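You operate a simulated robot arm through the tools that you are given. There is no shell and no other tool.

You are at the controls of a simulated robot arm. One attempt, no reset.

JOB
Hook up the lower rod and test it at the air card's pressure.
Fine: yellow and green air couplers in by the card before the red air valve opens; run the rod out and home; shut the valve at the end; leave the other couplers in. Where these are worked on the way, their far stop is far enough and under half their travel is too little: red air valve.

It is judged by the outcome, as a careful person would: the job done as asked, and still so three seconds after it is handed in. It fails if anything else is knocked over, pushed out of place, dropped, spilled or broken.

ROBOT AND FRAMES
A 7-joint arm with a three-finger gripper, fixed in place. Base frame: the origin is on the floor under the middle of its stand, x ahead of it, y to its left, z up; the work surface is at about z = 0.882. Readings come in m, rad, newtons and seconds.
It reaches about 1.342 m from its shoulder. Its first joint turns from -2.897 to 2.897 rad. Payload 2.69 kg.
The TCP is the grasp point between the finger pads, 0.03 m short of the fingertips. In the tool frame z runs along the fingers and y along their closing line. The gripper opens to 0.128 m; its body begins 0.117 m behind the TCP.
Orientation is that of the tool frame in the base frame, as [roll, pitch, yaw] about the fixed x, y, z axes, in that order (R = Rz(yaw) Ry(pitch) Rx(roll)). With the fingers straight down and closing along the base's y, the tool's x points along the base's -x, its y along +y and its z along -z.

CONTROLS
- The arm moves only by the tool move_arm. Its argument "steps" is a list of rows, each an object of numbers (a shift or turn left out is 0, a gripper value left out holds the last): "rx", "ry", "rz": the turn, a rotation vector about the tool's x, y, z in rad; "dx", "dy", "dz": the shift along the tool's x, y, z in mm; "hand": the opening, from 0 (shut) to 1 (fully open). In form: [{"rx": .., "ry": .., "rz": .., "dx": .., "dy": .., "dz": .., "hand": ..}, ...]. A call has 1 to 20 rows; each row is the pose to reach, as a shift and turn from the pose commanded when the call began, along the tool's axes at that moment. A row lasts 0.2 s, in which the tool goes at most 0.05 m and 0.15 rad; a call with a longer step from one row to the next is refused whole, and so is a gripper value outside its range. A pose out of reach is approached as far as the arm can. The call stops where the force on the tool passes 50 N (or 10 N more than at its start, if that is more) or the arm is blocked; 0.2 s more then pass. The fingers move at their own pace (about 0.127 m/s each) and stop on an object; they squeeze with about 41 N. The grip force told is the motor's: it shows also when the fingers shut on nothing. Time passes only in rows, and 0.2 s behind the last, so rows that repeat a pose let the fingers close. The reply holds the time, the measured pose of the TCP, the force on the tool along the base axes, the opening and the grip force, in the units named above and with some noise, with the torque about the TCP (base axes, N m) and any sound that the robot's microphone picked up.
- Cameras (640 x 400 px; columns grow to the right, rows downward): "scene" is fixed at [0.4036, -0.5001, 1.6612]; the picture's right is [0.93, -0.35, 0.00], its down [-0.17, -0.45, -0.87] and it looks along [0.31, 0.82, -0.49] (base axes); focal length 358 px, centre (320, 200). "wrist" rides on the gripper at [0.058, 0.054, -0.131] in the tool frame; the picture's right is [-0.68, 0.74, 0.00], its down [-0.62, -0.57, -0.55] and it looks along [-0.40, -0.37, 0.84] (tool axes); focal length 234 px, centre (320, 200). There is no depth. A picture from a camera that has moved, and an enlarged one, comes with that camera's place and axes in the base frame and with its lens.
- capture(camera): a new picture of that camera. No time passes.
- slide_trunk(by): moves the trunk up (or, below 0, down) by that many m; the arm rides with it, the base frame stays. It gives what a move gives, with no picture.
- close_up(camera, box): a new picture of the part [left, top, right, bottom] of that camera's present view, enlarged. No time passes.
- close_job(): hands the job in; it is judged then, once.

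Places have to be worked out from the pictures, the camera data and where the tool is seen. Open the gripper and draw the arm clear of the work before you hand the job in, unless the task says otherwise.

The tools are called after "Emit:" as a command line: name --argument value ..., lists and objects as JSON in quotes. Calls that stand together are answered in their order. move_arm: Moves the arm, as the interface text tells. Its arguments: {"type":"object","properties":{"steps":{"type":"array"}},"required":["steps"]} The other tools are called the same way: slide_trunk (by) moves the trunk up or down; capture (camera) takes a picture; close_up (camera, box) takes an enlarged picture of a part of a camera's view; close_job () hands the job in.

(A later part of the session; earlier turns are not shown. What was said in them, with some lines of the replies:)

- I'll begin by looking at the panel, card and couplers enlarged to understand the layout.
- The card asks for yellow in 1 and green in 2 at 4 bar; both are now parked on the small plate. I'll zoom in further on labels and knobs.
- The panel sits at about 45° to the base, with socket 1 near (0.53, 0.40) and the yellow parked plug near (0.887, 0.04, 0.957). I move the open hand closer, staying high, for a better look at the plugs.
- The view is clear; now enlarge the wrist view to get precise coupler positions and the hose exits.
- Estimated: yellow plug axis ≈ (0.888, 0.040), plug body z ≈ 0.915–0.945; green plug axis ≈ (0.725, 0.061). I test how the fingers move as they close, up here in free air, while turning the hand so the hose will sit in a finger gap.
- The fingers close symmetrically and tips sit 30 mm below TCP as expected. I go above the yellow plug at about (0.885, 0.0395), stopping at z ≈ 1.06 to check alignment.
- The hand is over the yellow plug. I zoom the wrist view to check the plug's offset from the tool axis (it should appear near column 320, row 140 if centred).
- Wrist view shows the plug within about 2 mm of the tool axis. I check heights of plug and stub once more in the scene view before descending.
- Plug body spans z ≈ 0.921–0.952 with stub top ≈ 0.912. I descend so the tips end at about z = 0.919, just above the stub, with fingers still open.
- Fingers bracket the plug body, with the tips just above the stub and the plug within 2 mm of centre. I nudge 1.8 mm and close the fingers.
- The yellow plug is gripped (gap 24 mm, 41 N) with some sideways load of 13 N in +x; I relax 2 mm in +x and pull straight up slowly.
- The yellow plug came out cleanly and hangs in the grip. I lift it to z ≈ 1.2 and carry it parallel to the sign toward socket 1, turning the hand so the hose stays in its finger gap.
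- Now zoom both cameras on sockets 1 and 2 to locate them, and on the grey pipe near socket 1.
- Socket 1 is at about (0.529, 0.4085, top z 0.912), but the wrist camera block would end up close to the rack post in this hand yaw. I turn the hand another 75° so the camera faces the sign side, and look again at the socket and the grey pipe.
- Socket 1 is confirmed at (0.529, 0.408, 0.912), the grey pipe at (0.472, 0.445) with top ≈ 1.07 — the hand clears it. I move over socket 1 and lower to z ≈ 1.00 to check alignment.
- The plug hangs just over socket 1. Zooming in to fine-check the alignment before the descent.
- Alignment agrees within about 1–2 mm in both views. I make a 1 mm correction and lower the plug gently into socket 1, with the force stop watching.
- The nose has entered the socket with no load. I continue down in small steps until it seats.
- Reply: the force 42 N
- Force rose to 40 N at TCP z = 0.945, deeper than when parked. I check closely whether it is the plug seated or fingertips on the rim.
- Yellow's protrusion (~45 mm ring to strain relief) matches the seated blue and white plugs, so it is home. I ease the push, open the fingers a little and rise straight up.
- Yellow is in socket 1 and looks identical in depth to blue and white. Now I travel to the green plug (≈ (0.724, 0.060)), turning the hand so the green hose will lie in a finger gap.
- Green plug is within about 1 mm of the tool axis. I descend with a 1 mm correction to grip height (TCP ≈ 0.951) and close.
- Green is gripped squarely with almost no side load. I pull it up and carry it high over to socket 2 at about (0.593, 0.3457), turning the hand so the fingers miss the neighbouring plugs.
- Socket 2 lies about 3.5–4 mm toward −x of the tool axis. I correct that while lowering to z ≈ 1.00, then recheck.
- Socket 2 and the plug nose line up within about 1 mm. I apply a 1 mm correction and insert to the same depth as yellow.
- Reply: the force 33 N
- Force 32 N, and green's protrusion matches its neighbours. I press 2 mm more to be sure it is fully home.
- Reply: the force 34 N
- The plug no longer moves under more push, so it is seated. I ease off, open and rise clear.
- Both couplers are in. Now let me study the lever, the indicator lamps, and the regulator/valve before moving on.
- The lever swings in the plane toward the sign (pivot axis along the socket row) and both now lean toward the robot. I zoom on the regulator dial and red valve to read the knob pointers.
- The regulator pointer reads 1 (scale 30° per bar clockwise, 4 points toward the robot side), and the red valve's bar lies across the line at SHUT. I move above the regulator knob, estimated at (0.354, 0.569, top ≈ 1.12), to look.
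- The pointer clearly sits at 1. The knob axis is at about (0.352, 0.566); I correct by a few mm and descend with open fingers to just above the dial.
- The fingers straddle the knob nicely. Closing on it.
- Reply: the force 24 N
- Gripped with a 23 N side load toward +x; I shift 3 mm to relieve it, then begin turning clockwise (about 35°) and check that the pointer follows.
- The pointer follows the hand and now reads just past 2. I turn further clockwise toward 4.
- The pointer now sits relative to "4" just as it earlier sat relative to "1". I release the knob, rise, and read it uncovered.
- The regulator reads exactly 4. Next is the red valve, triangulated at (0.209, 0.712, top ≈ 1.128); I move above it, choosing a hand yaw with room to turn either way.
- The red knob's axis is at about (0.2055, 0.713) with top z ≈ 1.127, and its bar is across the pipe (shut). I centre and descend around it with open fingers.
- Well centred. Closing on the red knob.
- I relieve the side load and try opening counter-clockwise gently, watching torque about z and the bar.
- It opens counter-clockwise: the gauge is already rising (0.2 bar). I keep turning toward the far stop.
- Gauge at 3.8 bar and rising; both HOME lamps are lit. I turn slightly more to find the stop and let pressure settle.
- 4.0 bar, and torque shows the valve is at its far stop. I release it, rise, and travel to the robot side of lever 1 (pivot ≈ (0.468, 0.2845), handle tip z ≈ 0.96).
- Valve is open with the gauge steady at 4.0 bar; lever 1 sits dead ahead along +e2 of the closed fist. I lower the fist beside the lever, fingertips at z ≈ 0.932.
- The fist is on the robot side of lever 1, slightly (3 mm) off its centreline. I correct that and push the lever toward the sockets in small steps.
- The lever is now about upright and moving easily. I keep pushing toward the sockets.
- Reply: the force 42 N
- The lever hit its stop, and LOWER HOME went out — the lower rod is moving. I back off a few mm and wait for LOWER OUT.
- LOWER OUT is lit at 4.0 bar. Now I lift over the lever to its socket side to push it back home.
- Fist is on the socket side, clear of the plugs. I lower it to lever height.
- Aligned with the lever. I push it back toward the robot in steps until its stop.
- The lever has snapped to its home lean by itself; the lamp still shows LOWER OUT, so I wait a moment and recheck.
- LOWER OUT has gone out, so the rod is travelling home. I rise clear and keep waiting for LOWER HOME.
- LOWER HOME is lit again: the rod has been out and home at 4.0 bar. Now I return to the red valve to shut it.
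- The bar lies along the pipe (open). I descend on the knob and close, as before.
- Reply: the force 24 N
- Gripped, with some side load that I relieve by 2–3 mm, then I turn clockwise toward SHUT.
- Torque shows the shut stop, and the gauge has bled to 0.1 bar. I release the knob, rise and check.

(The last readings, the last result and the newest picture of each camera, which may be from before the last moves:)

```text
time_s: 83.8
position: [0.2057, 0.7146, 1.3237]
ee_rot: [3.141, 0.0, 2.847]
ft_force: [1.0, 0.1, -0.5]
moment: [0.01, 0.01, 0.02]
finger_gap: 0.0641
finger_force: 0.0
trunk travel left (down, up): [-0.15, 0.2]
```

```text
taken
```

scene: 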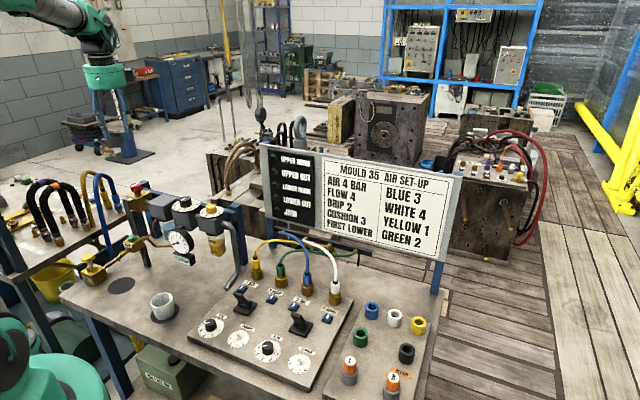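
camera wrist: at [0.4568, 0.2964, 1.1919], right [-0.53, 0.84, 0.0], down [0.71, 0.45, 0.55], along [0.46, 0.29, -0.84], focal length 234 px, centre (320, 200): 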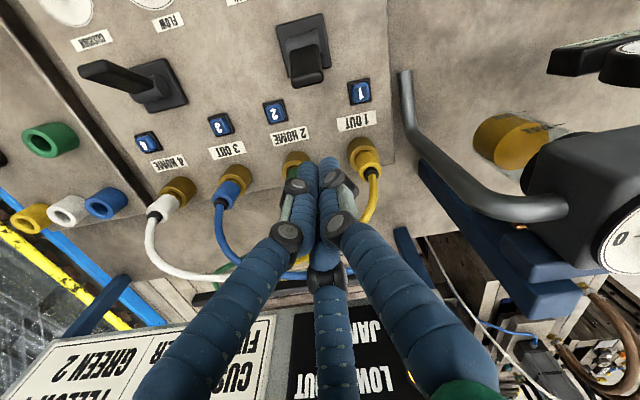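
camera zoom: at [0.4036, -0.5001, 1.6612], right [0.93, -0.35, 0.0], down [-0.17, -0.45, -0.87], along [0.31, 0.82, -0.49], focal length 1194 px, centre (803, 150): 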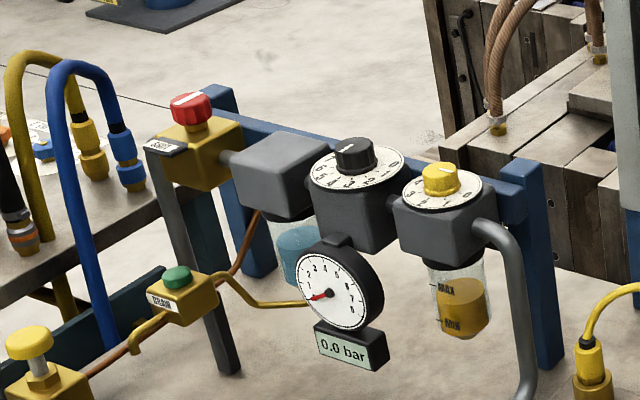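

Valve shut, gauge 0.0 bar. A last look at the couplers and levers while I draw the arm clear and open the hand.

Emit:
move_arm --steps '[{"dz": -30, "hand": 1.0}, {"dz": -60, "hand": 1.0}, {"dz": -85, "hand": 1.0}, {"dz": -85, "hand": 1.0}]'

Emit:
close_up --camera "scene" --box '[190, 230, 350, 350]'

Emit:
close_up --camera "scene" --box '[255, 140, 325, 230]'

Emit:
close_up --camera "scene" --box '[320, 280, 440, 400]'

```text
time_s: 84.8
position: [0.2076, 0.7167, 1.397]
ee_rot: [-3.125, -0.001, 2.848]
ft_force: [0.0, 0.7, -0.1]
moment: [-0.02, 0.02, -0.01]
finger_gap: 0.1278
finger_force: 0.1
trunk travel left (down, up): [-0.15, 0.2]
```

```text
3.33 times, centred on (270, 290) of scene
camera zoom: at [0.4036, -0.5001, 1.6612], right [0.93, -0.35, 0.0], down [-0.17, -0.45, -0.87], along [0.31, 0.82, -0.49], focal length 1194 px, centre (487, -100)
```

zoom: 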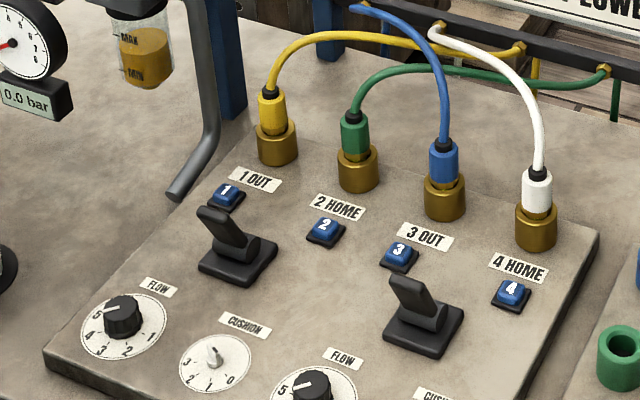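

```text
4.44 times, centred on (290, 185) of scene
camera zoom: at [0.4036, -0.5001, 1.6612], right [0.93, -0.35, 0.0], down [-0.17, -0.45, -0.87], along [0.31, 0.82, -0.49], focal length 1592 px, centre (453, 267)
```

zoom: 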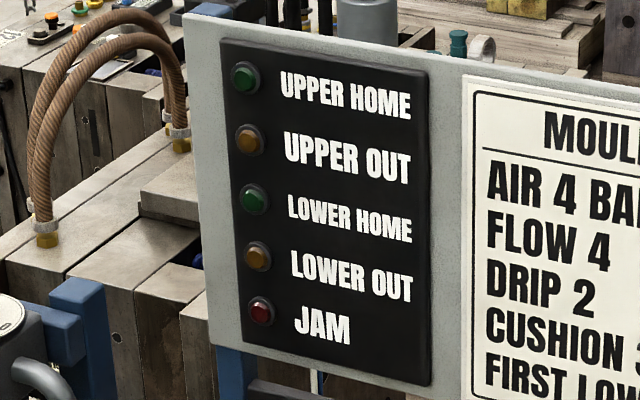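

```text
3.33 times, centred on (380, 340) of scene
camera zoom: at [0.4036, -0.5001, 1.6612], right [0.93, -0.35, 0.0], down [-0.17, -0.45, -0.87], along [0.31, 0.82, -0.49], focal length 1194 px, centre (120, -267)
```

zoom: 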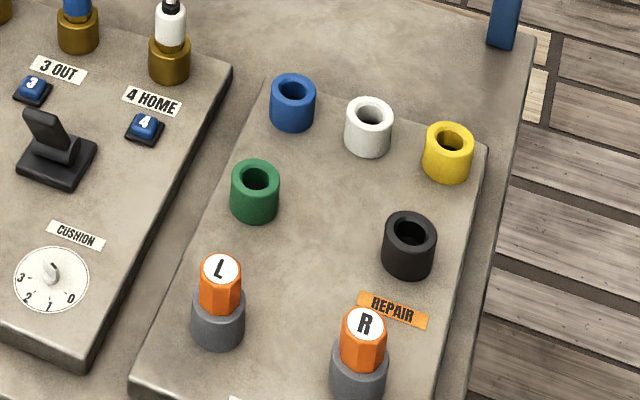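

All four couplers are seated, with yellow in 1 and green in 2. The lever is back at home, the valve is shut at 0.0 bar, and nothing else has moved. The hand is open and clear, so I hand in the job.

Emit:
close_job

```text
The job is handed in.
```

The lower rod is hooked up, and I ran it out and home at 4.0 bar, the pressure on the air card.

- **Couplers:** yellow is in socket 1 and green in socket 2. Both went in before the red valve was opened. Blue and white stayed in 3 and 4.
- **Pressure:** I turned the regulator from 1 to 4. With the red valve at its far stop, the gauge settled at 4.0 bar.
- **Test run:** I used the lever between sockets 1 and 2. LOWER OUT lit when the rod went out, and LOWER HOME lit when it came back. JAM was dark every time I checked, and UPPER HOME stayed lit.
- **End state:** the red valve is shut and the gauge reads 0.0 bar. Both levers are in their starting positions, and the hand is open and clear of the work.

I left the regulator at 4 and did not touch the flow, cushion or drip settings, since the job asked only for the card's pressure.
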